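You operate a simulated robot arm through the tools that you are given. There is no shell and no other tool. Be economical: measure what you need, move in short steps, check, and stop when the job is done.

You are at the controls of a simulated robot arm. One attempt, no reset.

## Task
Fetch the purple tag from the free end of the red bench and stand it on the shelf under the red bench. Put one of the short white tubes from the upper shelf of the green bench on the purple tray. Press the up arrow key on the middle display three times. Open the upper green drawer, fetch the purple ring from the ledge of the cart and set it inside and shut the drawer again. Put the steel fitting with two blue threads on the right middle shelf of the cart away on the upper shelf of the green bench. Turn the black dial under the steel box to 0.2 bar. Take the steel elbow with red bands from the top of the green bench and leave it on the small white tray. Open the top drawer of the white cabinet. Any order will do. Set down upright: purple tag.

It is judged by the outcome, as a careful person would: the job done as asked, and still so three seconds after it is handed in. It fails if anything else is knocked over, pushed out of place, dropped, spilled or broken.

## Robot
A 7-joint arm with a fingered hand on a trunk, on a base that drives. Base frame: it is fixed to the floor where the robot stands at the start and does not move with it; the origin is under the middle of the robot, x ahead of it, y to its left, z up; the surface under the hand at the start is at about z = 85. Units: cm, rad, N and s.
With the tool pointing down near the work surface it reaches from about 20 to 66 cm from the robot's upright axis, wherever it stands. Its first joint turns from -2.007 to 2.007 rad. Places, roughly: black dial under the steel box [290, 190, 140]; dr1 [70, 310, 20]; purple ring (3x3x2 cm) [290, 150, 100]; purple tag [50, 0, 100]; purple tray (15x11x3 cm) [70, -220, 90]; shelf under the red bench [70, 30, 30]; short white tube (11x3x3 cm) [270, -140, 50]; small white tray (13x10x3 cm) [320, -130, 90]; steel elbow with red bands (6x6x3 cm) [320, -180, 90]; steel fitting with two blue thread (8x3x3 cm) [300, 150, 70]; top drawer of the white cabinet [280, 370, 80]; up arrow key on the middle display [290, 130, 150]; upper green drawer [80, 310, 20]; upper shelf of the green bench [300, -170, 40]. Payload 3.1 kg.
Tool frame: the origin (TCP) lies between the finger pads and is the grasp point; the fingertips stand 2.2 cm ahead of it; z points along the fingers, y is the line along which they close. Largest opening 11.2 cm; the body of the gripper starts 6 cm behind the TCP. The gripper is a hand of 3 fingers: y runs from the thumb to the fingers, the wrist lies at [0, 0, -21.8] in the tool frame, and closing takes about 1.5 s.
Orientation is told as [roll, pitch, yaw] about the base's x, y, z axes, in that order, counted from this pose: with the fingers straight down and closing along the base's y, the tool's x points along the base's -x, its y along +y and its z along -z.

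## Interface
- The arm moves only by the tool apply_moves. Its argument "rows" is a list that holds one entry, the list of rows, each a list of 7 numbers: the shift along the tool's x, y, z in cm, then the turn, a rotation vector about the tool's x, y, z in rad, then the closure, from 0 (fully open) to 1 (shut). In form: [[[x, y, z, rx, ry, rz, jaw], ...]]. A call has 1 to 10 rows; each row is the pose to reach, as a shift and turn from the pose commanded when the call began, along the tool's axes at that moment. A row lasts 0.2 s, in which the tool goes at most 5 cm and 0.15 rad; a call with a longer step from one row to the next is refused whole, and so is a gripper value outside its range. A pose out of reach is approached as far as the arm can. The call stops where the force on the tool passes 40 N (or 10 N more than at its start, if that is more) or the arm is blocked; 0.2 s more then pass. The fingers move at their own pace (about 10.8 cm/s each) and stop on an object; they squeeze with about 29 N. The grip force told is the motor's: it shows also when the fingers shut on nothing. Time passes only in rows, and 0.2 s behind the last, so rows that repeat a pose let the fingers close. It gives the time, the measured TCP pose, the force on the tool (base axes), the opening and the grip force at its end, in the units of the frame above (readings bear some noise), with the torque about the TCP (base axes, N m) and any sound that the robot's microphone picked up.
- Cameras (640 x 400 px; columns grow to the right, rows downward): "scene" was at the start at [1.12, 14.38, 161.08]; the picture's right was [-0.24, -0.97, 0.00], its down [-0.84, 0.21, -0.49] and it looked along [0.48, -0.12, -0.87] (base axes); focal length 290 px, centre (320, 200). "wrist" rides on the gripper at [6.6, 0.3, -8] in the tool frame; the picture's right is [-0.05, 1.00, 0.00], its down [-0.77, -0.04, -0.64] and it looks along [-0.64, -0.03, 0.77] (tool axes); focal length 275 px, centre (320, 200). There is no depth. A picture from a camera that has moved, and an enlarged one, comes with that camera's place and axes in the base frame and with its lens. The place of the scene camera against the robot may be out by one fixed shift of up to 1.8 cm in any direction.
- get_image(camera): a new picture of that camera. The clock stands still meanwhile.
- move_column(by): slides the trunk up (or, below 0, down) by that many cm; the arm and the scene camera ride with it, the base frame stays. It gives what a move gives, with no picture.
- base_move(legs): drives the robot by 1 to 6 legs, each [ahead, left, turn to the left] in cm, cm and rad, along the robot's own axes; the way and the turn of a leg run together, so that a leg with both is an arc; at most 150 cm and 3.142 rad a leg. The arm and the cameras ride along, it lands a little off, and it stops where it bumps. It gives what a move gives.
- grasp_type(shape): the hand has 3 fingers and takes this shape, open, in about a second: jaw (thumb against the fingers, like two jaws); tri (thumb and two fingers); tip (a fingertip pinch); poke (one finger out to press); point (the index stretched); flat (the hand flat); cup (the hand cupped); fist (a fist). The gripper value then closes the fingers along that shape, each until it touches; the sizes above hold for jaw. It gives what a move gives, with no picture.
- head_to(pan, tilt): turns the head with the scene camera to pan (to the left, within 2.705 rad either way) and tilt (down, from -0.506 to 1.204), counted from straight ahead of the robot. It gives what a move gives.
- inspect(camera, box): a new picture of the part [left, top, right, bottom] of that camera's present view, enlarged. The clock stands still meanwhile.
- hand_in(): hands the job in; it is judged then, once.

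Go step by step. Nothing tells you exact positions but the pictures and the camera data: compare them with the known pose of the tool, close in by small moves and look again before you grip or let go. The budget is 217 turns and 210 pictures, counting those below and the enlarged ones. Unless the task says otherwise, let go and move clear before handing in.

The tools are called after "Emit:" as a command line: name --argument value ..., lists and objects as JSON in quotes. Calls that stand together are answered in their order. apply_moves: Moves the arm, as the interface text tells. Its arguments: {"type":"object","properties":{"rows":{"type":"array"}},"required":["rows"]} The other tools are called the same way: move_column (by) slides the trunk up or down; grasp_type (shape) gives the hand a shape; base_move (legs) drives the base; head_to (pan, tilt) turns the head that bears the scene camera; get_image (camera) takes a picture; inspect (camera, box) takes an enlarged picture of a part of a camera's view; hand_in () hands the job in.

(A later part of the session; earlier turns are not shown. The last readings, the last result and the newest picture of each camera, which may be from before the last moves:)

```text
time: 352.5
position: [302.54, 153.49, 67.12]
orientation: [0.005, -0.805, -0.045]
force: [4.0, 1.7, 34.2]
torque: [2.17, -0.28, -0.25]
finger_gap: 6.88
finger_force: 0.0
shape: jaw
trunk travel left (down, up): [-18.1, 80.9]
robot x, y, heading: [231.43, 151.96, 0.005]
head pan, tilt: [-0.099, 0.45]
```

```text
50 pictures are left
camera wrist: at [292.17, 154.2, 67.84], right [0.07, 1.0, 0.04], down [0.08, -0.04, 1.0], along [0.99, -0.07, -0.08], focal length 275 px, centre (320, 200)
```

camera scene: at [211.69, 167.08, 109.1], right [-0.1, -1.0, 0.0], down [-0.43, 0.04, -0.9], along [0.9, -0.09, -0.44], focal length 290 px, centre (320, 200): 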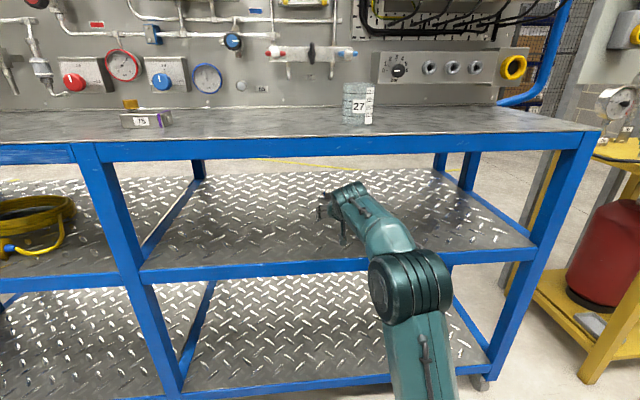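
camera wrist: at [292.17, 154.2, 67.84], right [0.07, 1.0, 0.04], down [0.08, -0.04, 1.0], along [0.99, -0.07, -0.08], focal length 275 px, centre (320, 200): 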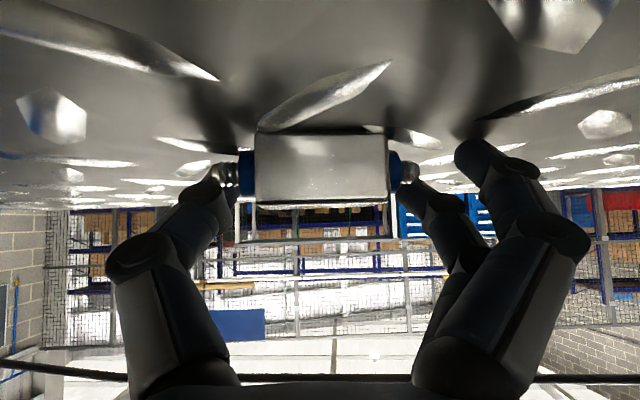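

The thumb and one finger are now at the two stubs. Closing further with a touch less downward pressure.

Emit:
apply_moves --rows '[[[-0.2, 0, -0.2, 0, 0, 0, 0.45], [-0.2, 0, -0.2, 0, 0, 0, 0.5], [-0.2, 0, -0.2, 0, 0, 0, 0.55], [-0.2, 0, -0.2, 0, 0, 0, 0.55], [-0.2, 0, -0.2, 0, 0, 0, 0.55]]]'

Emit:
get_image --camera "wrist"

```text
time: 353.7
position: [302.47, 153.41, 67.08]
orientation: [0.002, -0.798, -0.044]
force: [3.0, 7.1, 26.1]
torque: [1.77, -0.21, -0.17]
finger_gap: 5.71
finger_force: 0.1
shape: jaw
trunk travel left (down, up): [-18.1, 80.9]
robot x, y, heading: [231.61, 151.91, 0.007]
head pan, tilt: [-0.099, 0.45]
```

```text
49 pictures are left
camera wrist: at [292.17, 154.22, 67.94], right [0.07, 1.0, 0.03], down [0.08, -0.04, 1.0], along [0.99, -0.07, -0.08], focal length 275 px, centre (320, 200)
```

wrist: 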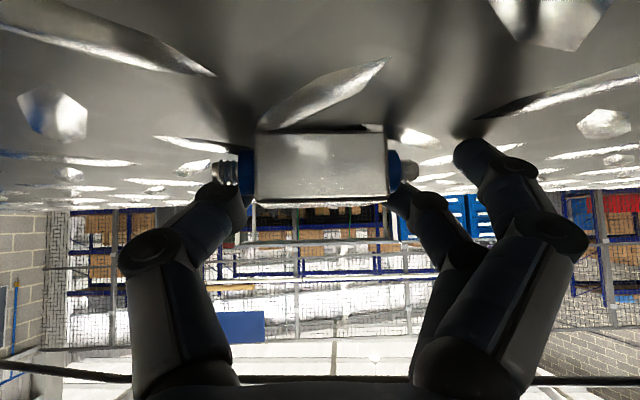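

The lower finger is riding on the shelf. Rolling the hand by about 15° puts the thumb and that finger directly opposite each other along the fitting's axis, so I'll open, roll, reposition and look.

Emit:
apply_moves --rows '[[[-0.3, 0, -0.3, 0, 0, 0, 0.3], [-1.6, 0.2, -1.2, 0, 0, 0, 0.1], [-1.6, 0.2, -1.2, 0, 0, 0.13, 0.1], [-1.6, 0.2, -1.2, 0, 0, 0.268, 0.1], [-1.6, 0.2, -0.2, 0, 0, 0.268, 0.1], [-1.6, 0.2, -0.2, 0, 0, 0.268, 0.15]]]'

Emit:
get_image --camera "wrist"

```text
time: 355.1
position: [303.68, 153.58, 67.91]
orientation: [0.262, -0.756, -0.415]
force: [0.3, -0.7, -0.1]
torque: [0.02, 0.01, -0.01]
finger_gap: 9.05
finger_force: 0.0
shape: jaw
trunk travel left (down, up): [-18.1, 80.9]
robot x, y, heading: [231.17, 152.29, 0.008]
head pan, tilt: [-0.099, 0.45]
```

```text
48 pictures are left
camera wrist: at [293.65, 156.04, 69.11], right [0.26, 0.94, 0.22], down [0.06, -0.24, 0.97], along [0.96, -0.24, -0.11], focal length 275 px, centre (320, 200)
```

wrist: 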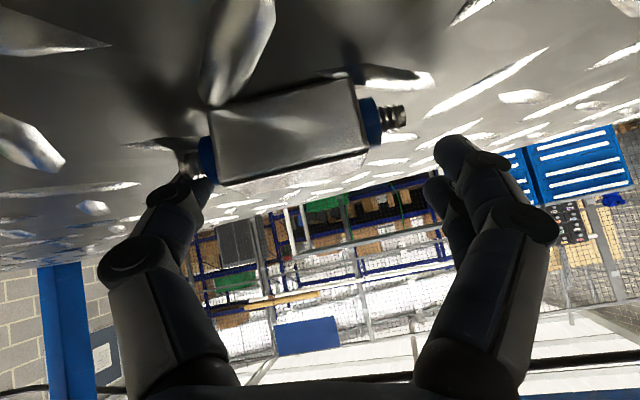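

Nearly there: the hand must shift about 0.75 cm toward the thumb side, 0.8 cm down and 0.9 cm back. Then closing.

Emit:
apply_moves --rows '[[[0.5, -0.6, 0, 0, 0, 0, 0.12], [0.94, -1.07, 0, 0, 0, 0, 0.12], [0.94, -1.07, 0, 0, 0, 0, 0.25], [0.94, -1.07, 0, 0, 0, 0, 0.35], [0.94, -1.07, 0, 0, 0, 0, 0.45], [0.94, -1.07, 0, 0, 0, 0, 0.45], [0.94, -1.07, 0, 0, 0, 0, 0.45]]]'

Emit:
get_image --camera "wrist"

```text
time: 356.7
position: [302.7, 152.63, 67.69]
orientation: [0.267, -0.763, -0.421]
force: [3.5, -10.0, 31.4]
torque: [-1.73, -0.13, 0.17]
finger_gap: 6.15
finger_force: 0.0
shape: jaw
trunk travel left (down, up): [-18.1, 80.9]
robot x, y, heading: [231.44, 151.92, 0.004]
head pan, tilt: [-0.099, 0.45]
```

```text
47 pictures are left
camera wrist: at [292.57, 155.18, 68.66], right [0.26, 0.94, 0.22], down [0.05, -0.24, 0.97], along [0.97, -0.24, -0.1], focal length 275 px, centre (320, 200)
```

wrist: 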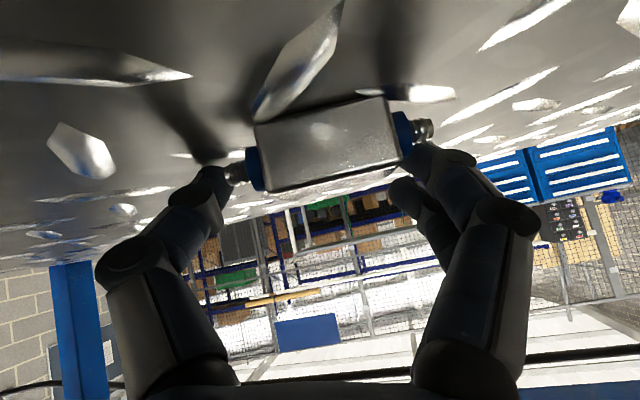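

The thumb is right on its stub, but the opposing finger is a bit high. Opening, reducing the roll by about 7.5°, and closing again.

Emit:
apply_moves --rows '[[[-0.6, 0.1, -0.3, 0, 0, 0, 0.2], [-0.9, 0.15, -0.3, 0, 0, -0.07, 0.12], [-0.6, 0.17, 0.14, 0, 0, -0.13, 0.12], [-0.6, 0.17, 0.14, 0, 0, -0.13, 0.25], [-0.6, 0.17, 0.14, 0, 0, -0.13, 0.35], [-0.6, 0.17, 0.14, 0, 0, -0.13, 0.42], [-0.6, 0.17, 0.14, 0, 0, -0.13, 0.42], [-0.6, 0.17, 0.14, 0, 0, -0.13, 0.42]]]'

Emit:
get_image --camera "wrist"

```text
time: 358.5
position: [303.25, 152.71, 67.52]
orientation: [0.137, -0.78, -0.239]
force: [0.4, 0.4, 0.2]
torque: [0.0, 0.01, -0.01]
finger_gap: 6.21
finger_force: 0.0
shape: jaw
trunk travel left (down, up): [-18.1, 80.9]
robot x, y, heading: [231.52, 151.93, 0.006]
head pan, tilt: [-0.099, 0.45]
```

```text
46 pictures are left
camera wrist: at [293.13, 154.45, 68.48], right [0.17, 0.98, 0.13], down [0.08, -0.15, 0.99], along [0.98, -0.16, -0.1], focal length 275 px, centre (320, 200)
```

wrist: 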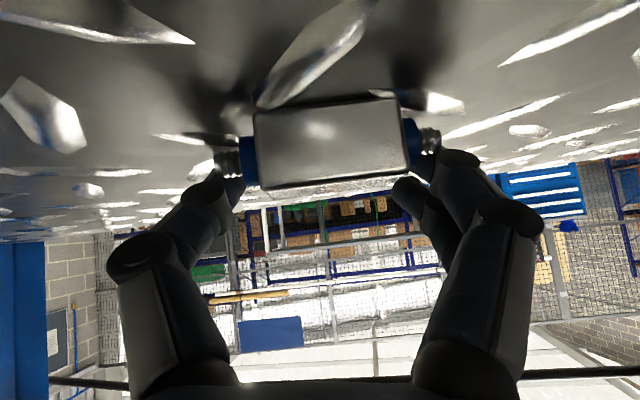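

Both tips are just above the stubs and nothing presses on the shelf, so I can lower 0.7 cm and close again.

Emit:
apply_moves --rows '[[[0, 0, 0, 0, 0, 0, 0.25], [0, 0, 0, 0, 0, 0, 0.15], [0.3, 0, 0.2, 0, 0, 0, 0.15], [0.6, 0, 0.4, 0, 0, 0, 0.15], [0.6, 0, 0.4, 0, 0, 0, 0.28], [0.6, 0, 0.4, 0, 0, 0, 0.4], [0.6, 0, 0.4, 0, 0, 0, 0.5], [0.6, 0, 0.4, 0, 0, 0, 0.5], [0.6, 0, 0.4, 0, 0, 0, 0.5]]]'

Emit:
get_image --camera "wrist"

```text
time: 360.5
position: [303.03, 153.33, 66.84]
orientation: [0.141, -0.78, -0.237]
force: [-1.7, 6.4, 18.0]
torque: [0.07, 0.01, 0.01]
finger_gap: 0.78
finger_force: 29.3
shape: jaw
trunk travel left (down, up): [-18.1, 80.9]
robot x, y, heading: [231.31, 152.07, 0.002]
head pan, tilt: [-0.099, 0.45]
```

```text
45 pictures are left
camera wrist: at [292.8, 154.85, 67.9], right [0.17, 0.98, 0.13], down [0.08, -0.15, 0.99], along [0.98, -0.16, -0.1], focal length 275 px, centre (320, 200)
```

wrist: 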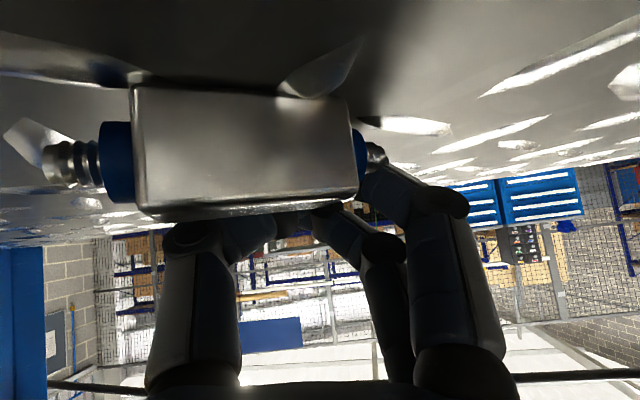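

The fingers closed behind the fitting, near its right end. Dragging it back by that end will swing it to point along x, which would let me grip across its 3 cm width. Pulling 7 cm.

Emit:
base_move --legs '[[-7, 0, 0]]'

Emit:
get_image --camera "wrist"

```text
time: 361.5
position: [296.15, 152.89, 66.88]
orientation: [0.138, -0.782, -0.24]
force: [-1.9, 1.2, 10.7]
torque: [0.0, 0.02, 0.01]
finger_gap: 0.65
finger_force: 28.7
shape: jaw
trunk travel left (down, up): [-18.1, 80.9]
robot x, y, heading: [224.65, 151.76, 0.006]
head pan, tilt: [-0.099, 0.45]
```

```text
44 pictures are left
camera wrist: at [285.82, 154.49, 67.88], right [0.17, 0.98, 0.13], down [0.08, -0.15, 0.99], along [0.98, -0.16, -0.1], focal length 275 px, centre (320, 200)
```

wrist: 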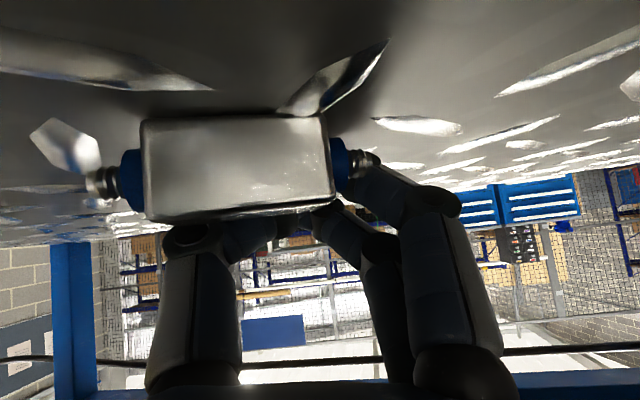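

It followed with little rotation. I'll shift the hook toward the right end and pull again.

Emit:
apply_moves --rows '[[[-0.2, 1.0, 0.4, 0, 0, 0, 1], [-0.2, 2.0, 0.4, 0, 0, 0, 1]]]'

Emit:
base_move --legs '[[-8, 0, 0]]'

Emit:
get_image --camera "wrist"

```text
time: 362.1
position: [296.79, 154.65, 66.93]
orientation: [0.14, -0.781, -0.241]
force: [0.5, -2.0, 9.1]
torque: [-0.11, 0.01, -0.01]
finger_gap: 0.57
finger_force: 28.7
shape: jaw
trunk travel left (down, up): [-18.1, 80.9]
robot x, y, heading: [224.37, 152.32, 0.004]
head pan, tilt: [-0.099, 0.45]
```

```text
time: 363.1
position: [288.58, 154.87, 66.91]
orientation: [0.138, -0.781, -0.238]
force: [-1.1, 0.9, 9.6]
torque: [-0.07, 0.09, -0.02]
finger_gap: 0.6
finger_force: 29.2
shape: jaw
trunk travel left (down, up): [-18.1, 80.9]
robot x, y, heading: [216.5, 151.61, 0.007]
head pan, tilt: [-0.099, 0.45]
```

```text
43 pictures are left
camera wrist: at [278.45, 156.44, 67.9], right [0.17, 0.98, 0.13], down [0.08, -0.15, 0.99], along [0.98, -0.16, -0.1], focal length 275 px, centre (320, 200)
```

wrist: 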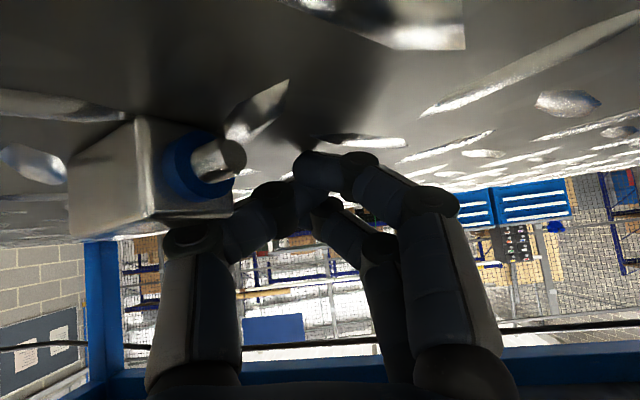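

The fitting has begun to swing. I'll hook behind its near end again (shift left about 3 cm) and pull once more.

Emit:
apply_moves --rows '[[[0, 0, 1.0, 0, 0, 0, 1], [-0.7, -1.6, 1.0, 0, 0, 0, 1], [-0.7, -3.4, 1.0, 0, 0, 0, 1]]]'

Emit:
base_move --legs '[[-7.5, 0, 0]]'

Emit:
get_image --camera "wrist"

```text
time: 363.9
position: [289.34, 151.53, 66.89]
orientation: [0.14, -0.789, -0.235]
force: [4.5, 8.6, 28.8]
torque: [0.01, -0.03, -0.01]
finger_gap: 0.74
finger_force: 28.7
shape: jaw
trunk travel left (down, up): [-18.1, 80.9]
robot x, y, heading: [216.37, 152.29, 0.009]
head pan, tilt: [-0.099, 0.45]
```

```text
time: 365.0
position: [281.73, 151.38, 66.78]
orientation: [0.141, -0.786, -0.239]
force: [-0.2, 1.1, 29.5]
torque: [-0.21, 0.11, -0.01]
finger_gap: 0.69
finger_force: 28.9
shape: jaw
trunk travel left (down, up): [-18.1, 80.9]
robot x, y, heading: [208.86, 151.86, 0.006]
head pan, tilt: [-0.099, 0.45]
```

```text
42 pictures are left
camera wrist: at [271.47, 152.97, 67.63], right [0.17, 0.98, 0.13], down [0.07, -0.15, 0.99], along [0.98, -0.16, -0.09], focal length 275 px, centre (320, 200)
```

wrist: 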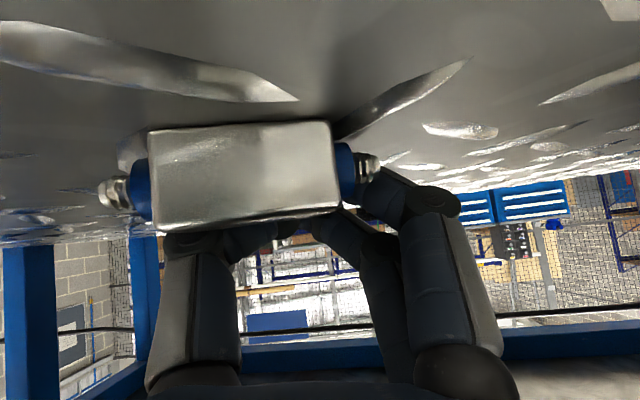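

The fitting is parallel again, now nearer at about (280.7, 149.6). My earlier end grip failed only because the tips were too far forward. I'll open behind it, back up with the fingers straddling it to just short of its axis, and close.

Emit:
apply_moves --rows '[[[-0.9, 0, 0.7, 0, 0, 0, 0.6], [-0.9, 0, 0.7, 0, 0, 0, 0.2], [-0.9, -1.0, 0.7, 0, 0, 0, 0.05], [-0.9, -2.2, 0.7, 0, 0, 0, 0.03], [-0.9, -2.2, 0.7, 0, 0, 0, 0.03], [0.3, -2.3, -0.7, 0, 0, 0, 0.03], [1.3, -2.33, -2.1, 0, 0, 0, 0.03]]]'

Emit:
get_image --camera "wrist"

```text
time: 366.0
position: [282.9, 149.78, 67.42]
orientation: [0.146, -0.809, -0.233]
force: [4.4, 3.4, 22.7]
torque: [-1.3, -0.22, 0.29]
finger_gap: 10.22
finger_force: 0.1
shape: jaw
trunk travel left (down, up): [-18.1, 80.9]
robot x, y, heading: [209.16, 152.2, 0.007]
head pan, tilt: [-0.099, 0.45]
stopped in row 5: the force on the tool passed its limit at 41 N (the readings are from after the stop); the commanded pose is now the measured one
```

```text
41 pictures are left
camera wrist: at [272.58, 151.3, 68.05], right [0.16, 0.98, 0.13], down [0.05, -0.14, 0.99], along [0.99, -0.15, -0.07], focal length 275 px, centre (320, 200)
```

wrist: 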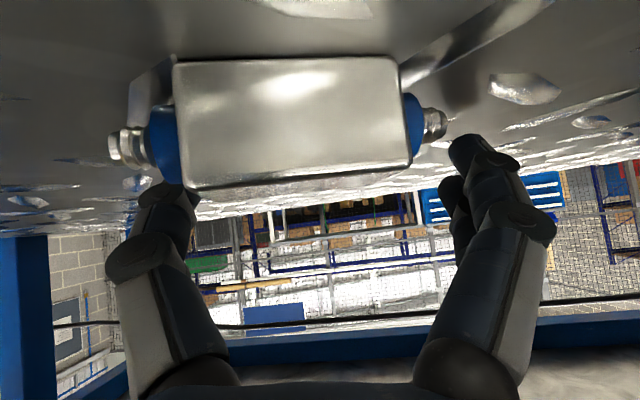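

The thumb grazed the shelf while opening, but both tips clear the stub ends laterally. Rising slightly, centring, and backing up around the fitting.

Emit:
apply_moves --rows '[[[-0.4, 0, -0.4, 0, 0, 0, 0.05], [-0.4, -1.0, -0.4, 0, 0, 0, 0.05], [0.8, -1.3, -1.8, 0, 0, 0, 0.05], [2.3, -1.5, -3.3, 0, 0, 0, 0.05]]]'

Emit:
get_image --camera "wrist"

```text
time: 367.0
position: [278.56, 148.55, 67.43]
orientation: [0.143, -0.797, -0.236]
force: [2.7, 1.1, 9.3]
torque: [-0.58, -0.11, 0.15]
finger_gap: 10.04
finger_force: 0.0
shape: jaw
trunk travel left (down, up): [-18.1, 80.9]
robot x, y, heading: [208.59, 152.21, 0.003]
head pan, tilt: [-0.099, 0.45]
```

```text
40 pictures are left
camera wrist: at [268.38, 150.09, 68.18], right [0.16, 0.98, 0.13], down [0.06, -0.15, 0.99], along [0.98, -0.15, -0.08], focal length 275 px, centre (320, 200)
```

wrist: 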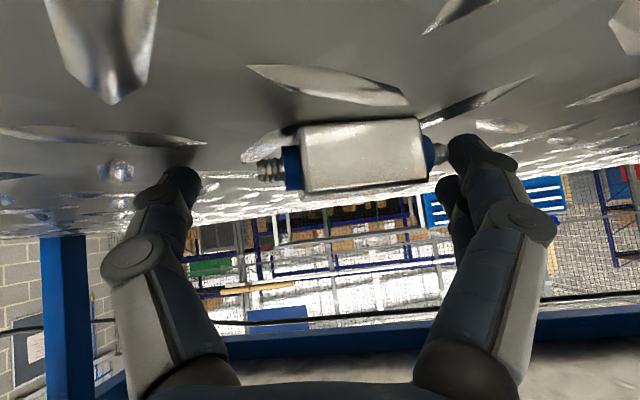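

Good straddle. Shifting 1.2 cm forward and 1.2 cm left to centre, then closing.

Emit:
apply_moves --rows '[[[-0.5, 0.7, 0.6, 0, 0, 0, 0.05], [-0.5, 1.32, 0.94, 0, 0, 0, 0.1], [-0.5, 1.32, 0.94, 0, 0, 0, 0.2], [-0.5, 1.32, 0.94, 0, 0, 0, 0.3], [-0.5, 1.32, 0.94, 0, 0, 0, 0.36], [-0.5, 1.32, 0.94, 0, 0, 0, 0.4], [-0.5, 1.32, 0.94, 0, 0, 0, 0.4]]]'

Emit:
get_image --camera "wrist"

```text
time: 368.6
position: [279.93, 149.67, 67.26]
orientation: [0.146, -0.796, -0.237]
force: [0.1, -4.4, 11.2]
torque: [-0.65, -0.04, -0.02]
finger_gap: 6.54
finger_force: 0.0
shape: jaw
trunk travel left (down, up): [-18.1, 80.9]
robot x, y, heading: [208.78, 152.38, 0.008]
head pan, tilt: [-0.099, 0.45]
```

```text
39 pictures are left
camera wrist: at [269.59, 151.29, 68.04], right [0.16, 0.98, 0.13], down [0.06, -0.15, 0.99], along [0.98, -0.15, -0.08], focal length 275 px, centre (320, 200)
```

wrist: 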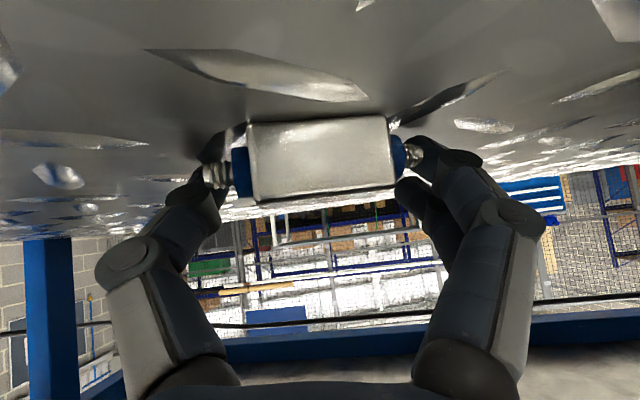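

Contact is close on both stubs. Backing 0.6 cm so the pads meet the stubs squarely, then closing.

Emit:
apply_moves --rows '[[[0, 0, 0, 0, 0, 0, 0.3], [0.4, 0, -0.4, 0, 0, 0, 0.3], [0.4, 0, -0.4, 0, 0, 0, 0.4], [0.4, 0, -0.4, 0, 0, 0, 0.5], [0.4, 0, -0.4, 0, 0, 0, 0.52], [0.4, 0, -0.4, 0, 0, 0, 0.52]]]'

Emit:
get_image --camera "wrist"

```text
time: 370.0
position: [279.24, 149.76, 67.25]
orientation: [0.146, -0.797, -0.236]
force: [-1.6, -3.8, 12.2]
torque: [-0.57, -0.08, -0.06]
finger_gap: 5.67
finger_force: 0.0
shape: jaw
trunk travel left (down, up): [-18.1, 80.9]
robot x, y, heading: [208.91, 152.36, 0.008]
head pan, tilt: [-0.099, 0.45]
```

```text
38 pictures are left
camera wrist: at [269.02, 151.33, 68.04], right [0.16, 0.98, 0.13], down [0.06, -0.15, 0.99], along [0.98, -0.15, -0.08], focal length 275 px, centre (320, 200)
```

wrist: 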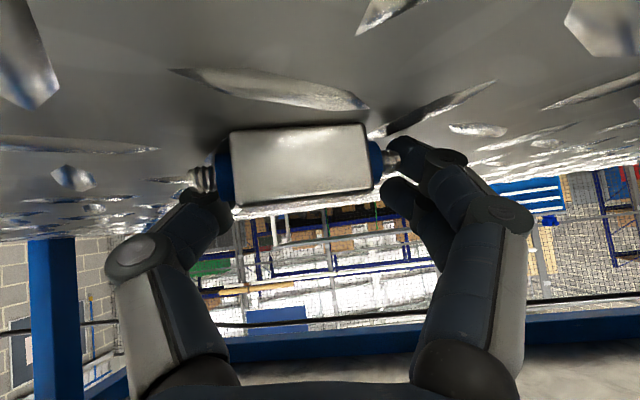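

The thumb rode over the stub because I reopened too little. Opening fully, centring, and closing from wide at this depth.

Emit:
apply_moves --rows '[[[0, 0, 0, 0, 0, 0, 0.3], [-0.3, -0.2, -0.3, 0, 0, 0, 0.1], [-0.3, -0.4, -0.5, 0, 0, 0, 0.05], [-0.1, -0.5, -0.5, 0, 0, 0.05, 0.05], [0.1, -0.5, -0.3, 0, 0, 0.05, 0.05], [0.1, -0.5, -0.3, 0, 0, 0.05, 0.2], [0.1, -0.5, -0.3, 0, 0, 0.05, 0.3], [0.1, -0.5, -0.3, 0, 0, 0.05, 0.35], [0.1, -0.5, -0.3, 0, 0, 0.05, 0.35]]]'

Emit:
get_image --camera "wrist"

```text
time: 372.0
position: [278.9, 149.34, 67.39]
orientation: [0.195, -0.789, -0.304]
force: [-0.6, -5.3, 16.4]
torque: [-1.05, -0.06, 0.02]
finger_gap: 6.92
finger_force: 0.0
shape: jaw
trunk travel left (down, up): [-18.1, 80.9]
robot x, y, heading: [209.05, 152.19, 0.008]
head pan, tilt: [-0.099, 0.45]
```

```text
37 pictures are left
camera wrist: at [268.72, 151.17, 68.25], right [0.2, 0.97, 0.17], down [0.05, -0.18, 0.98], along [0.98, -0.18, -0.09], focal length 275 px, centre (320, 200)
```

wrist: 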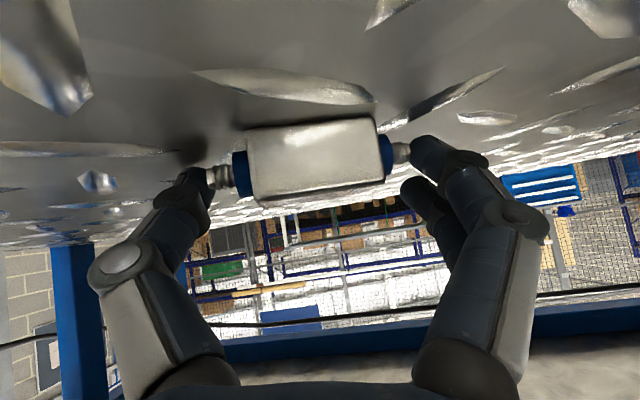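

The thumb and index are now squarely on the stub ends. Squeezing gently.

Emit:
apply_moves --rows '[[[0, 0, 0, 0, 0, 0, 0.38], [0, 0, 0, 0, 0, 0, 0.41], [0, 0, 0, 0, 0, 0, 0.44], [0, 0, 0, 0, 0, 0, 0.46], [0, 0, 0, 0, 0, 0, 0.46]]]'

Emit:
get_image --camera "wrist"

```text
time: 373.2
position: [278.85, 149.2, 67.46]
orientation: [0.195, -0.787, -0.304]
force: [-2.2, -5.2, 16.0]
torque: [-0.91, 0.0, -0.09]
finger_gap: 6.2
finger_force: 0.0
shape: jaw
trunk travel left (down, up): [-18.1, 80.9]
robot x, y, heading: [209.02, 152.2, 0.008]
head pan, tilt: [-0.099, 0.45]
```

```text
36 pictures are left
camera wrist: at [268.7, 151.21, 68.24], right [0.2, 0.97, 0.17], down [0.05, -0.18, 0.98], along [0.98, -0.18, -0.09], focal length 275 px, centre (320, 200)
```

wrist: 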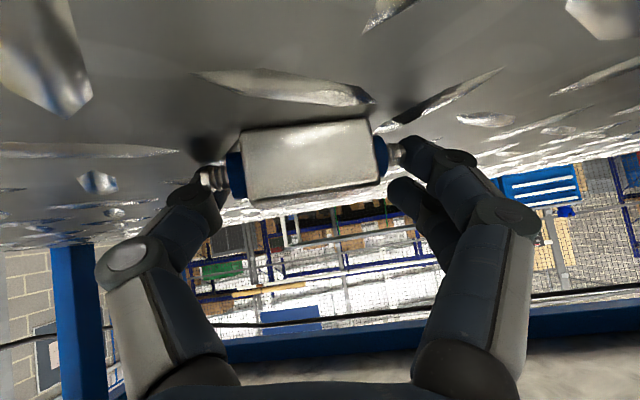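

The thumb is still slightly far forward. Opening, backing 0.8 cm, and squeezing again.

Emit:
apply_moves --rows '[[[0, 0, 0, 0, 0, 0, 0.2], [0, 0, 0, 0, 0, 0, 0.1], [0.3, 0.1, -0.7, 0, 0, 0, 0.1], [0.55, 0.1, -0.6, 0, 0, 0, 0.2], [0.55, 0.1, -0.6, 0, 0, 0, 0.3], [0.55, 0.1, -0.6, 0, 0, 0, 0.38], [0.55, 0.1, -0.6, 0, 0, 0, 0.44], [0.55, 0.1, -0.6, 0, 0, 0, 0.48], [0.55, 0.1, -0.6, 0, 0, 0, 0.48]]]'

Emit:
get_image --camera "wrist"

```text
time: 375.2
position: [278.19, 149.69, 67.13]
orientation: [0.196, -0.781, -0.305]
force: [-0.5, 2.4, 8.3]
torque: [0.03, 0.06, 0.01]
finger_gap: 0.27
finger_force: 28.9
shape: jaw
trunk travel left (down, up): [-18.1, 80.9]
robot x, y, heading: [208.69, 151.99, 0.007]
head pan, tilt: [-0.099, 0.45]
```

```text
35 pictures are left
camera wrist: at [267.97, 151.67, 68.0], right [0.19, 0.97, 0.17], down [0.06, -0.19, 0.98], along [0.98, -0.18, -0.1], focal length 275 px, centre (320, 200)
```

wrist: 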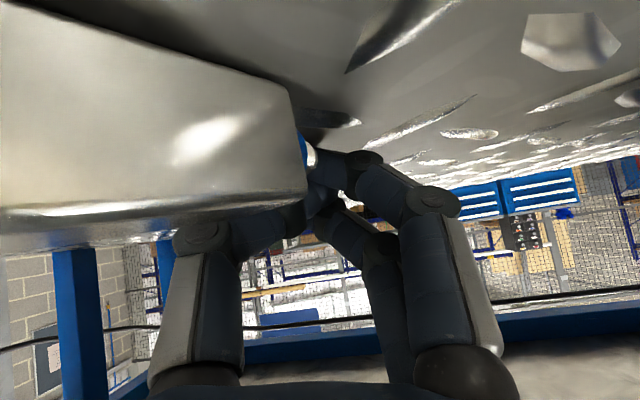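

The fitting has turned with its left end toward me, at about 40°. I'll hook behind that left end and pull to finish rotating it to point along x.

Emit:
apply_moves --rows '[[[-0.3, -1.5, 0, 0, 0, 0, 1], [-0.3, -3.0, 0, 0, 0, 0, 1], [-0.3, -4.5, 0, 0, 0, 0, 1]]]'

Emit:
base_move --legs '[[-4, 0, 0]]'

Emit:
get_image --camera "wrist"

```text
time: 376.0
position: [277.75, 145.15, 67.13]
orientation: [0.196, -0.791, -0.304]
force: [1.5, 3.7, 15.5]
torque: [0.04, -0.07, 0.03]
finger_gap: 0.01
finger_force: 28.5
shape: jaw
trunk travel left (down, up): [-18.1, 80.9]
robot x, y, heading: [208.57, 151.94, 0.009]
head pan, tilt: [-0.099, 0.45]
```

```text
time: 376.9
position: [273.58, 145.21, 66.98]
orientation: [0.194, -0.785, -0.306]
force: [-2.5, 3.2, 12.9]
torque: [0.01, 0.11, 0.01]
finger_gap: 0.0
finger_force: 29.5
shape: jaw
trunk travel left (down, up): [-18.1, 80.9]
robot x, y, heading: [204.78, 152.05, 0.01]
head pan, tilt: [-0.099, 0.45]
```

```text
34 pictures are left
camera wrist: at [263.38, 146.97, 67.85], right [0.2, 0.97, 0.17], down [0.06, -0.18, 0.98], along [0.98, -0.18, -0.09], focal length 275 px, centre (320, 200)
```

wrist: 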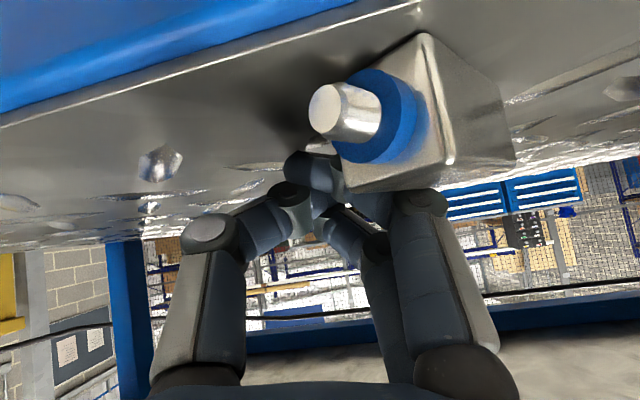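

The fitting now points mostly toward me, about 40° off. I'll lift over it, and sweep its far end sideways to align it with x.

Emit:
apply_moves --rows '[[[-1.8, 0, -1.8, 0, 0, 0, 1], [-3.4, 0, -3.4, 0, 0, 0, 1], [-3.4, 4, -3.2, 0, 0, 0, 1], [-3.6, 8, -2.2, 0, 0, 0, 1], [-3.8, 10.5, -1.8, 0, 0, 0, 1]]]'

Emit:
get_image --camera "wrist"

```text
time: 378.1
position: [276.72, 154.57, 72.27]
orientation: [0.195, -0.785, -0.307]
force: [-0.3, 0.2, -0.1]
torque: [-0.02, 0.0, 0.04]
finger_gap: 0.0
finger_force: 28.9
shape: jaw
trunk travel left (down, up): [-18.1, 80.9]
robot x, y, heading: [204.61, 152.28, 0.002]
head pan, tilt: [-0.099, 0.45]
```

```text
33 pictures are left
camera wrist: at [266.55, 156.46, 73.12], right [0.2, 0.97, 0.17], down [0.06, -0.18, 0.98], along [0.98, -0.18, -0.09], focal length 275 px, centre (320, 200)
```

wrist: 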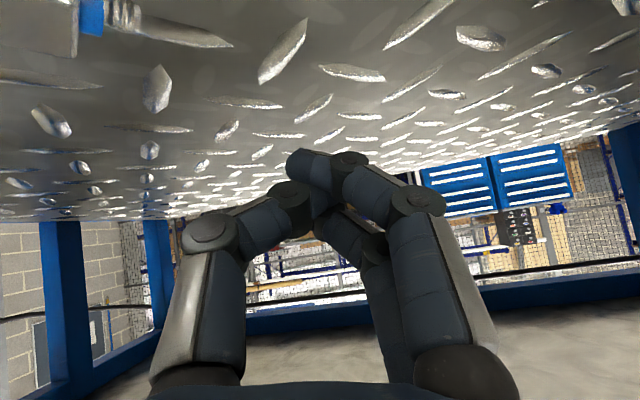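

The far stub is at about (273.5, 150.2). Lowering beside it on the left and sweeping right by about 4.5 cm.

Emit:
apply_moves --rows '[[[2.4, -0.3, 0.1, 0, 0, 0, 1], [4.8, -0.6, 0.2, 0, 0, 0, 1], [6.9, -0.8, 0.35, 0, 0, 0, 1], [6.5, -2.8, 0.5, 0, 0, 0, 1], [6.1, -4.6, 0.6, 0, 0, 0, 1], [5.9, -5.6, 0.7, 0, 0, 0, 1]]]'

Emit:
apply_moves --rows '[[[-2.5, 1.0, -2.5, 0, 0, 0, 0.6], [-4, 1.0, -4, 0, 0, 0, 0.5], [-4, -2.5, -7, 0, 0, -0.1, 0.5], [-4, -4, -9, 0, 0, -0.196, 0.5]]]'

Emit:
get_image --camera "wrist"

```text
time: 379.5
position: [272.24, 150.45, 67.12]
orientation: [0.196, -0.79, -0.304]
force: [0.2, 5.3, 16.9]
torque: [-0.04, 0.01, -0.02]
finger_gap: 0.0
finger_force: 28.8
shape: jaw
trunk travel left (down, up): [-18.1, 80.9]
robot x, y, heading: [205.0, 152.36, 0.004]
head pan, tilt: [-0.099, 0.45]
```

```text
time: 380.5
position: [267.81, 145.75, 75.17]
orientation: [-0.007, -0.804, -0.025]
force: [-0.5, -0.1, 0.6]
torque: [0.03, 0.0, 0.04]
finger_gap: 5.25
finger_force: 0.0
shape: jaw
trunk travel left (down, up): [-18.1, 80.9]
robot x, y, heading: [204.81, 151.79, 0.004]
head pan, tilt: [-0.099, 0.45]
```

```text
32 pictures are left
camera wrist: at [257.49, 146.39, 76.04], right [0.06, 1.0, 0.03], down [0.08, -0.03, 1.0], along [1.0, -0.06, -0.08], focal length 275 px, centre (320, 200)
```

wrist: 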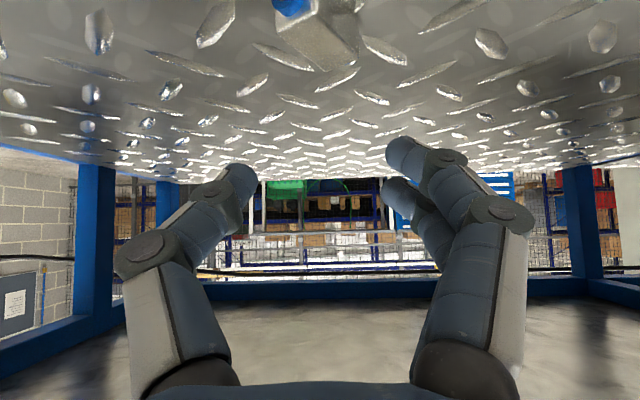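

The fitting now points nearly along x at about (272.3, 145.6). I'll yaw the hand slightly to match and lower over it to grip across its 3 cm width.

Emit:
apply_moves --rows '[[[0, 0, 2, -0.1, 0, -0.03, 0.4], [0, -0.1, 4.4, -0.21, 0, -0.06, 0.4], [1.5, -0.1, 5.9, -0.21, 0, -0.06, 0.4], [2.9, -0.1, 7.2, -0.21, 0, -0.06, 0.4]]]'

Emit:
get_image --camera "wrist"

```text
time: 381.5
position: [271.03, 145.64, 68.26]
orientation: [0.142, -0.807, 0.061]
force: [0.3, -0.8, 0.0]
torque: [-0.01, 0.03, 0.01]
finger_gap: 6.28
finger_force: 0.0
shape: jaw
trunk travel left (down, up): [-18.1, 80.9]
robot x, y, heading: [204.78, 151.72, 0.005]
head pan, tilt: [-0.099, 0.45]
```

```text
31 pictures are left
camera wrist: at [260.77, 144.07, 68.85], right [-0.13, 0.98, 0.13], down [0.09, -0.12, 0.99], along [0.99, 0.14, -0.07], focal length 275 px, centre (320, 200)
```

wrist: 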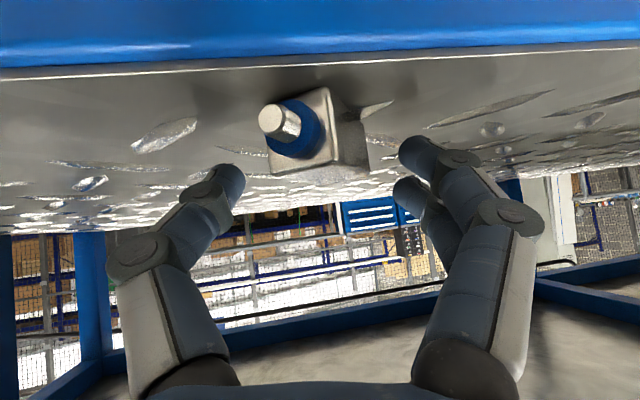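

Well centred. Lowering 0.9 cm and closing.

Emit:
apply_moves --rows '[[[0.6, 0, 0.6, 0, 0, 0, 0.4], [0.7, 0, 0.7, 0, 0, 0, 0.55], [0.7, 0, 0.7, 0, 0, 0, 0.7], [0.7, 0, 0.7, 0, 0, 0, 0.85], [0.7, 0, 0.7, 0, 0, 0, 0.85], [0.7, 0, 0.7, 0, 0, 0, 0.85]]]'

Emit:
get_image --camera "wrist"

```text
time: 382.9
position: [270.99, 145.8, 67.36]
orientation: [0.142, -0.809, 0.061]
force: [1.7, 1.5, 6.5]
torque: [0.16, -0.07, 0.0]
finger_gap: 1.73
finger_force: 29.0
shape: tri
trunk travel left (down, up): [-18.1, 80.9]
robot x, y, heading: [204.92, 152.02, 0.008]
head pan, tilt: [-0.099, 0.45]
```

```text
30 pictures are left
camera wrist: at [260.73, 144.23, 68.01], right [-0.13, 0.98, 0.13], down [0.09, -0.12, 0.99], along [0.99, 0.14, -0.07], focal length 275 px, centre (320, 200)
```

wrist: 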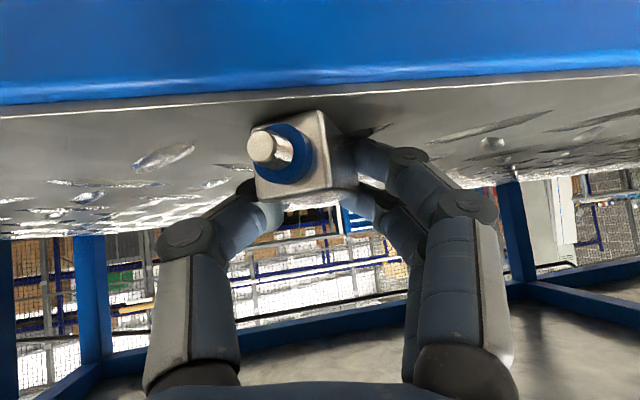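

Gripped across the body. Lifting 2 cm and backing straight out.

Emit:
apply_moves --rows '[[[-0.4, 0, -0.4, 0, 0, 0, 0.85], [-0.9, 0, -0.9, 0, 0, 0, 0.85], [-1.5, 0, -1.5, 0, 0, 0, 0.85]]]'

Emit:
base_move --legs '[[-25, 0, 0]]'

Emit:
get_image --camera "wrist"

```text
time: 383.7
position: [271.11, 145.38, 69.33]
orientation: [0.141, -0.809, 0.062]
force: [-0.2, 0.0, -0.9]
torque: [0.03, -0.02, -0.01]
finger_gap: 1.73
finger_force: 29.1
shape: tri
trunk travel left (down, up): [-18.1, 80.9]
robot x, y, heading: [204.74, 151.92, 0.007]
head pan, tilt: [-0.099, 0.45]
```

```text
time: 385.5
position: [246.1, 145.34, 69.35]
orientation: [0.143, -0.807, 0.062]
force: [-0.7, -0.1, -1.4]
torque: [0.02, 0.0, 0.0]
finger_gap: 1.71
finger_force: 29.3
shape: tri
trunk travel left (down, up): [-18.1, 80.9]
robot x, y, heading: [179.8, 151.71, 0.008]
head pan, tilt: [-0.099, 0.45]
```

```text
29 pictures are left
camera wrist: at [235.84, 143.9, 70.02], right [-0.13, 0.98, 0.13], down [0.09, -0.12, 0.99], along [0.99, 0.14, -0.07], focal length 275 px, centre (320, 200)
```

wrist: 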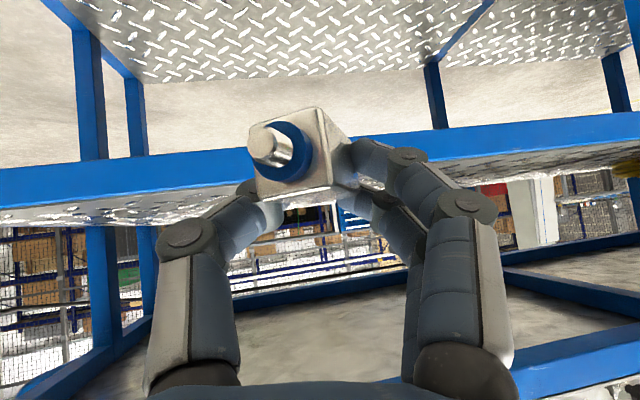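

The fitting is securely held. Driving to the green bench at y≈-168.

Emit:
base_move --legs '[[0, -145, 0], [0, -145, 0], [0, -30, -0.005]]'

Emit:
head_to --pan 0.0 --tilt 0.45

Emit:
get_image --camera "scene"

```text
time: 401.2
position: [249.84, -175.14, 69.32]
orientation: [0.143, -0.806, 0.066]
force: [0.2, -0.6, -0.5]
torque: [0.01, 0.01, 0.02]
finger_gap: 1.71
finger_force: 29.3
shape: tri
trunk travel left (down, up): [-18.1, 80.9]
robot x, y, heading: [183.4, -168.7, 0.018]
head pan, tilt: [-0.099, 0.45]
```

```text
time: 401.9
position: [249.9, -175.17, 69.39]
orientation: [0.144, -0.808, 0.065]
force: [0.7, 0.1, -1.2]
torque: [-0.01, 0.01, 0.02]
finger_gap: 1.69
finger_force: 29.9
shape: tri
trunk travel left (down, up): [-18.1, 80.9]
robot x, y, heading: [183.55, -168.93, 0.012]
head pan, tilt: [0.0, 0.45]
```

```text
28 pictures are left
camera scene: at [187.25, -153.03, 109.1], right [0.01, -1.0, 0.0], down [-0.44, -0.01, -0.9], along [0.9, 0.01, -0.44], focal length 290 px, centre (320, 200)
```

scene: 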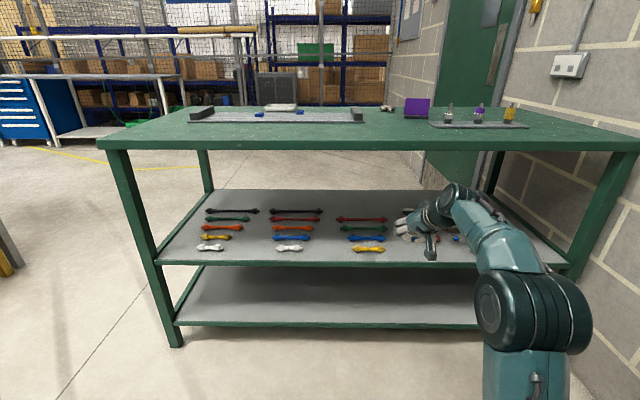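

The shelf holds rows of tubes; its surface is at z≈38. I'll zoom to find a free spot and see the right part.

Emit:
inspect --camera "scene" --box '[180, 180, 580, 270]'

Emit:
inspect --camera "scene" --box '[170, 90, 550, 150]'

```text
1.60 times, centred on (380, 225) of scene
camera zoom: at [187.25, -153.03, 109.1], right [0.01, -1.0, 0.0], down [-0.44, -0.01, -0.9], along [0.9, 0.01, -0.44], focal length 464 px, centre (224, 160)
```

zoom: 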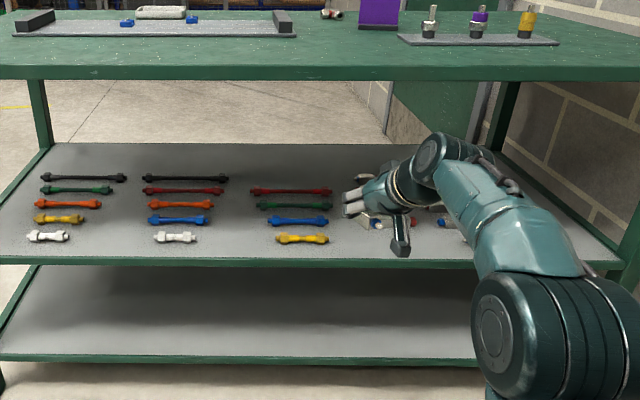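

```text
1.68 times, centred on (360, 120) of scene
camera zoom: at [187.25, -153.03, 109.1], right [0.01, -1.0, 0.0], down [-0.44, -0.01, -0.9], along [0.9, 0.01, -0.44], focal length 488 px, centre (253, 335)
```

zoom: 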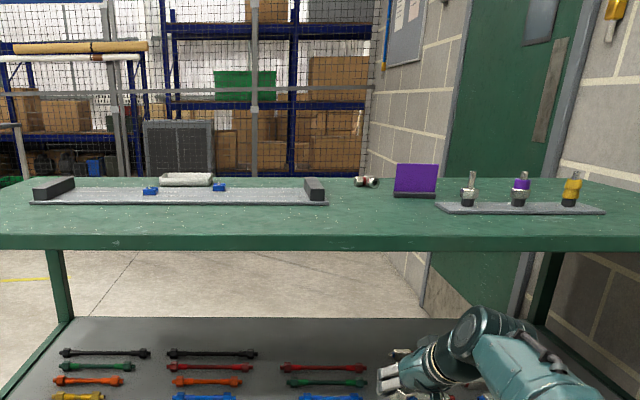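

I'll set the fitting at about (287, -184), clear of the yellow tube and the other fittings. Lowering and moving in.

Emit:
move_column --by -17

Emit:
apply_moves --rows '[[[1.6, 0, 1.6, 0, 0, 0, 0.85], [3.2, 0, 3.2, 0, 0, 0, 0.85], [4.5, 0, 4.5, 0, 0, 0, 0.85]]]'

Emit:
base_move --legs '[[0, -8, -0.012], [34.5, 0, 0]]'

Emit:
get_image --camera "wrist"

```text
time: 403.8
position: [249.82, -175.18, 52.23]
orientation: [0.141, -0.807, 0.066]
force: [-0.5, -0.1, -1.7]
torque: [0.01, -0.01, 0.0]
finger_gap: 1.72
finger_force: 28.7
shape: tri
trunk travel left (down, up): [-1.1, 97.9]
robot x, y, heading: [183.22, -169.0, 0.011]
head pan, tilt: [0.0, 0.45]
```

```text
time: 404.6
position: [249.87, -174.62, 46.13]
orientation: [0.141, -0.807, 0.067]
force: [-0.2, 0.3, -1.1]
torque: [-0.03, -0.04, -0.01]
finger_gap: 1.72
finger_force: 28.5
shape: tri
trunk travel left (down, up): [-1.1, 97.9]
robot x, y, heading: [183.62, -169.39, 0.007]
head pan, tilt: [0.0, 0.45]
```

```text
time: 406.8
position: [266.92, -183.18, 45.58]
orientation: [0.145, -0.778, 0.067]
force: [-23.7, 0.2, 11.5]
torque: [0.1, 0.27, 0.35]
finger_gap: 1.25
finger_force: 28.9
shape: tri
trunk travel left (down, up): [-1.1, 97.9]
robot x, y, heading: [201.33, -177.06, 0.002]
head pan, tilt: [0.0, 0.45]
stopped in leg 2: the force on the tool passed its limit at 119 N (the readings are from after the stop); the commanded pose is now the measured one
```

```text
25 pictures are left
camera wrist: at [256.64, -184.79, 46.64], right [-0.14, 0.98, 0.14], down [0.12, -0.12, 0.99], along [0.98, 0.15, -0.1], focal length 275 px, centre (320, 200)
```

wrist: 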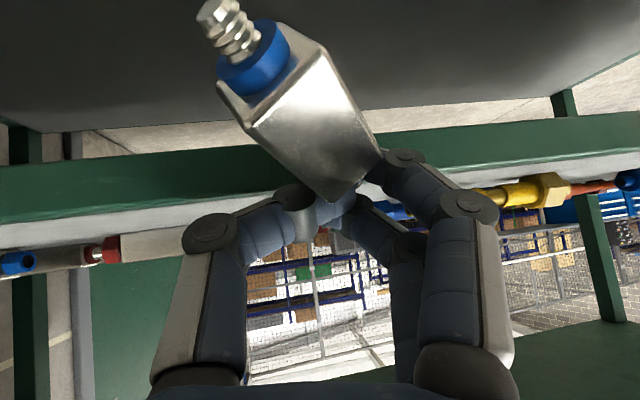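

The shelf is higher than estimated (about z≈45.5, edge at x≈269), and I bumped it; the fitting tilted in the grip but is still held. Backing off, raising, and re-approaching above the shelf.

Emit:
base_move --legs '[[-7, 0, 0]]'

Emit:
apply_moves --rows '[[[-2.5, 0, -2.5, 0, 0, 0, 0.85], [-5, 0, -5, 0, 0, 0, 0.85], [-7, 0, -7, 0, 0, 0, 0.85]]]'

Emit:
base_move --legs '[[20, 0, 0]]'

Emit:
get_image --camera "wrist"

```text
time: 407.8
position: [260.08, -183.26, 45.4]
orientation: [0.147, -0.774, 0.068]
force: [1.0, 0.2, -1.4]
torque: [0.02, -0.05, 0.02]
finger_gap: 0.91
finger_force: 29.1
shape: tri
trunk travel left (down, up): [-1.1, 97.9]
robot x, y, heading: [194.51, -177.14, 0.001]
head pan, tilt: [0.0, 0.45]
```

```text
time: 408.6
position: [260.19, -184.27, 55.28]
orientation: [0.145, -0.775, 0.065]
force: [-0.3, -0.8, -1.7]
torque: [0.0, -0.05, -0.02]
finger_gap: 0.87
finger_force: 29.3
shape: tri
trunk travel left (down, up): [-1.1, 97.9]
robot x, y, heading: [194.56, -176.89, 0.0]
head pan, tilt: [0.0, 0.45]
```

```text
time: 410.2
position: [280.06, -184.37, 55.31]
orientation: [0.144, -0.774, 0.066]
force: [-0.4, -0.3, -2.0]
torque: [0.01, -0.01, -0.02]
finger_gap: 0.86
finger_force: 28.9
shape: tri
trunk travel left (down, up): [-1.1, 97.9]
robot x, y, heading: [214.29, -177.12, -0.002]
head pan, tilt: [0.0, 0.45]
```

```text
24 pictures are left
camera wrist: at [269.89, -185.91, 56.26], right [-0.13, 0.98, 0.14], down [0.12, -0.12, 0.99], along [0.98, 0.15, -0.1], focal length 275 px, centre (320, 200)
```

wrist: 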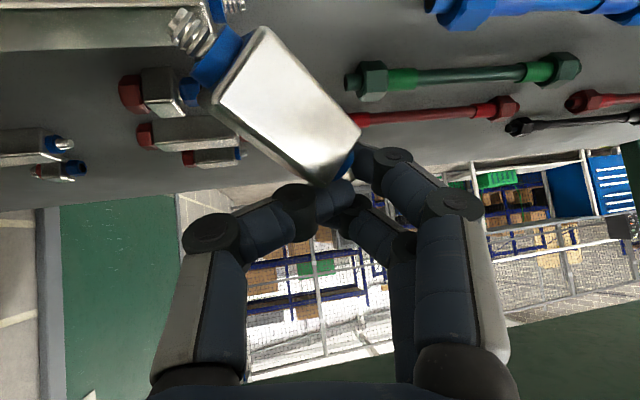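

The fitting is still held but angled, and there are neighbouring fittings at y≈-187 and tubes from y≈-179. I'll aim for the lane between, near the front, and check before lowering.

Emit:
apply_moves --rows '[[[1.4, 1.0, -1.4, 0, 0, 0, 0.85], [2.0, 2.2, -0.6, 0, 0, 0, 0.85], [2.6, 2.2, 0.0, 0, 0, 0, 0.85]]]'

Emit:
get_image --camera "wrist"

```text
time: 411.0
position: [277.96, -182.39, 53.55]
orientation: [0.144, -0.775, 0.066]
force: [-0.1, 0.5, -0.9]
torque: [0.01, -0.06, -0.02]
finger_gap: 0.86
finger_force: 29.0
shape: tri
trunk travel left (down, up): [-1.1, 97.9]
robot x, y, heading: [214.32, -177.17, -0.003]
head pan, tilt: [0.0, 0.45]
```

```text
23 pictures are left
camera wrist: at [267.65, -183.88, 54.62], right [-0.13, 0.98, 0.14], down [0.12, -0.12, 0.99], along [0.98, 0.15, -0.1], focal length 275 px, centre (320, 200)
```

wrist: 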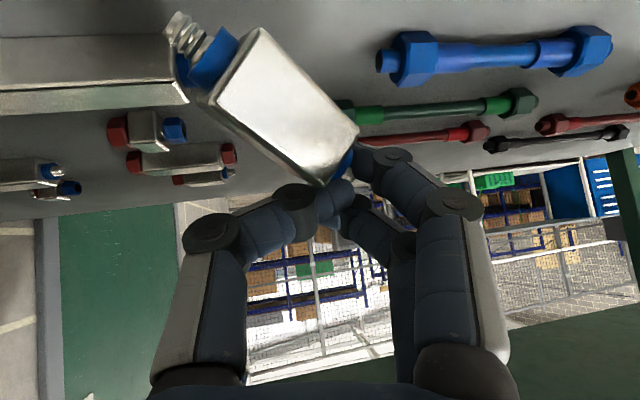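

The lane is confirmed: neighbour fitting at y≤-187, blue tube end at y≈-178. Shifting 1.5 cm back and 1 cm right, then lowering until the near stub touches.

Emit:
apply_moves --rows '[[[1.05, -1.0, -1.05, 0, 0, 0, 0.85], [2.1, -1.0, 0, 0, 0, 0, 0.85], [3.0, -1.0, 0.9, 0, 0, 0, 0.85], [3.4, -1.0, 1.3, 0, 0, 0, 0.85]]]'

Emit:
apply_moves --rows '[[[0.35, 0, 0.35, 0, 0, 0, 0.85], [0.7, 0, 0.7, 0, 0, 0, 0.85]]]'

Emit:
get_image --camera "wrist"

```text
time: 412.0
position: [276.53, -183.13, 50.2]
orientation: [0.146, -0.779, 0.064]
force: [-0.1, 0.4, -0.7]
torque: [0.01, 0.03, 0.0]
finger_gap: 0.84
finger_force: 28.9
shape: tri
trunk travel left (down, up): [-1.1, 97.9]
robot x, y, heading: [214.11, -176.64, -0.005]
head pan, tilt: [0.0, 0.45]
```

```text
time: 412.6
position: [276.43, -183.15, 49.4]
orientation: [0.144, -0.775, 0.064]
force: [0.9, -0.3, 2.2]
torque: [-0.03, 0.02, 0.01]
finger_gap: 0.79
finger_force: 28.6
shape: tri
trunk travel left (down, up): [-1.1, 97.9]
robot x, y, heading: [214.04, -177.06, -0.002]
head pan, tilt: [0.0, 0.45]
```

```text
22 pictures are left
camera wrist: at [266.25, -184.67, 50.32], right [-0.13, 0.98, 0.14], down [0.12, -0.12, 0.99], along [0.98, 0.15, -0.1], focal length 275 px, centre (320, 200)
```

wrist: 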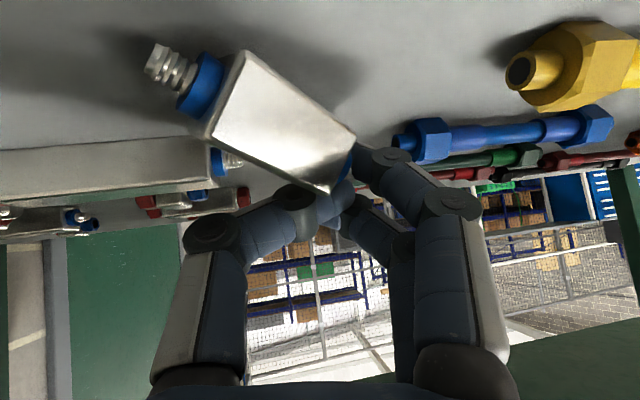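

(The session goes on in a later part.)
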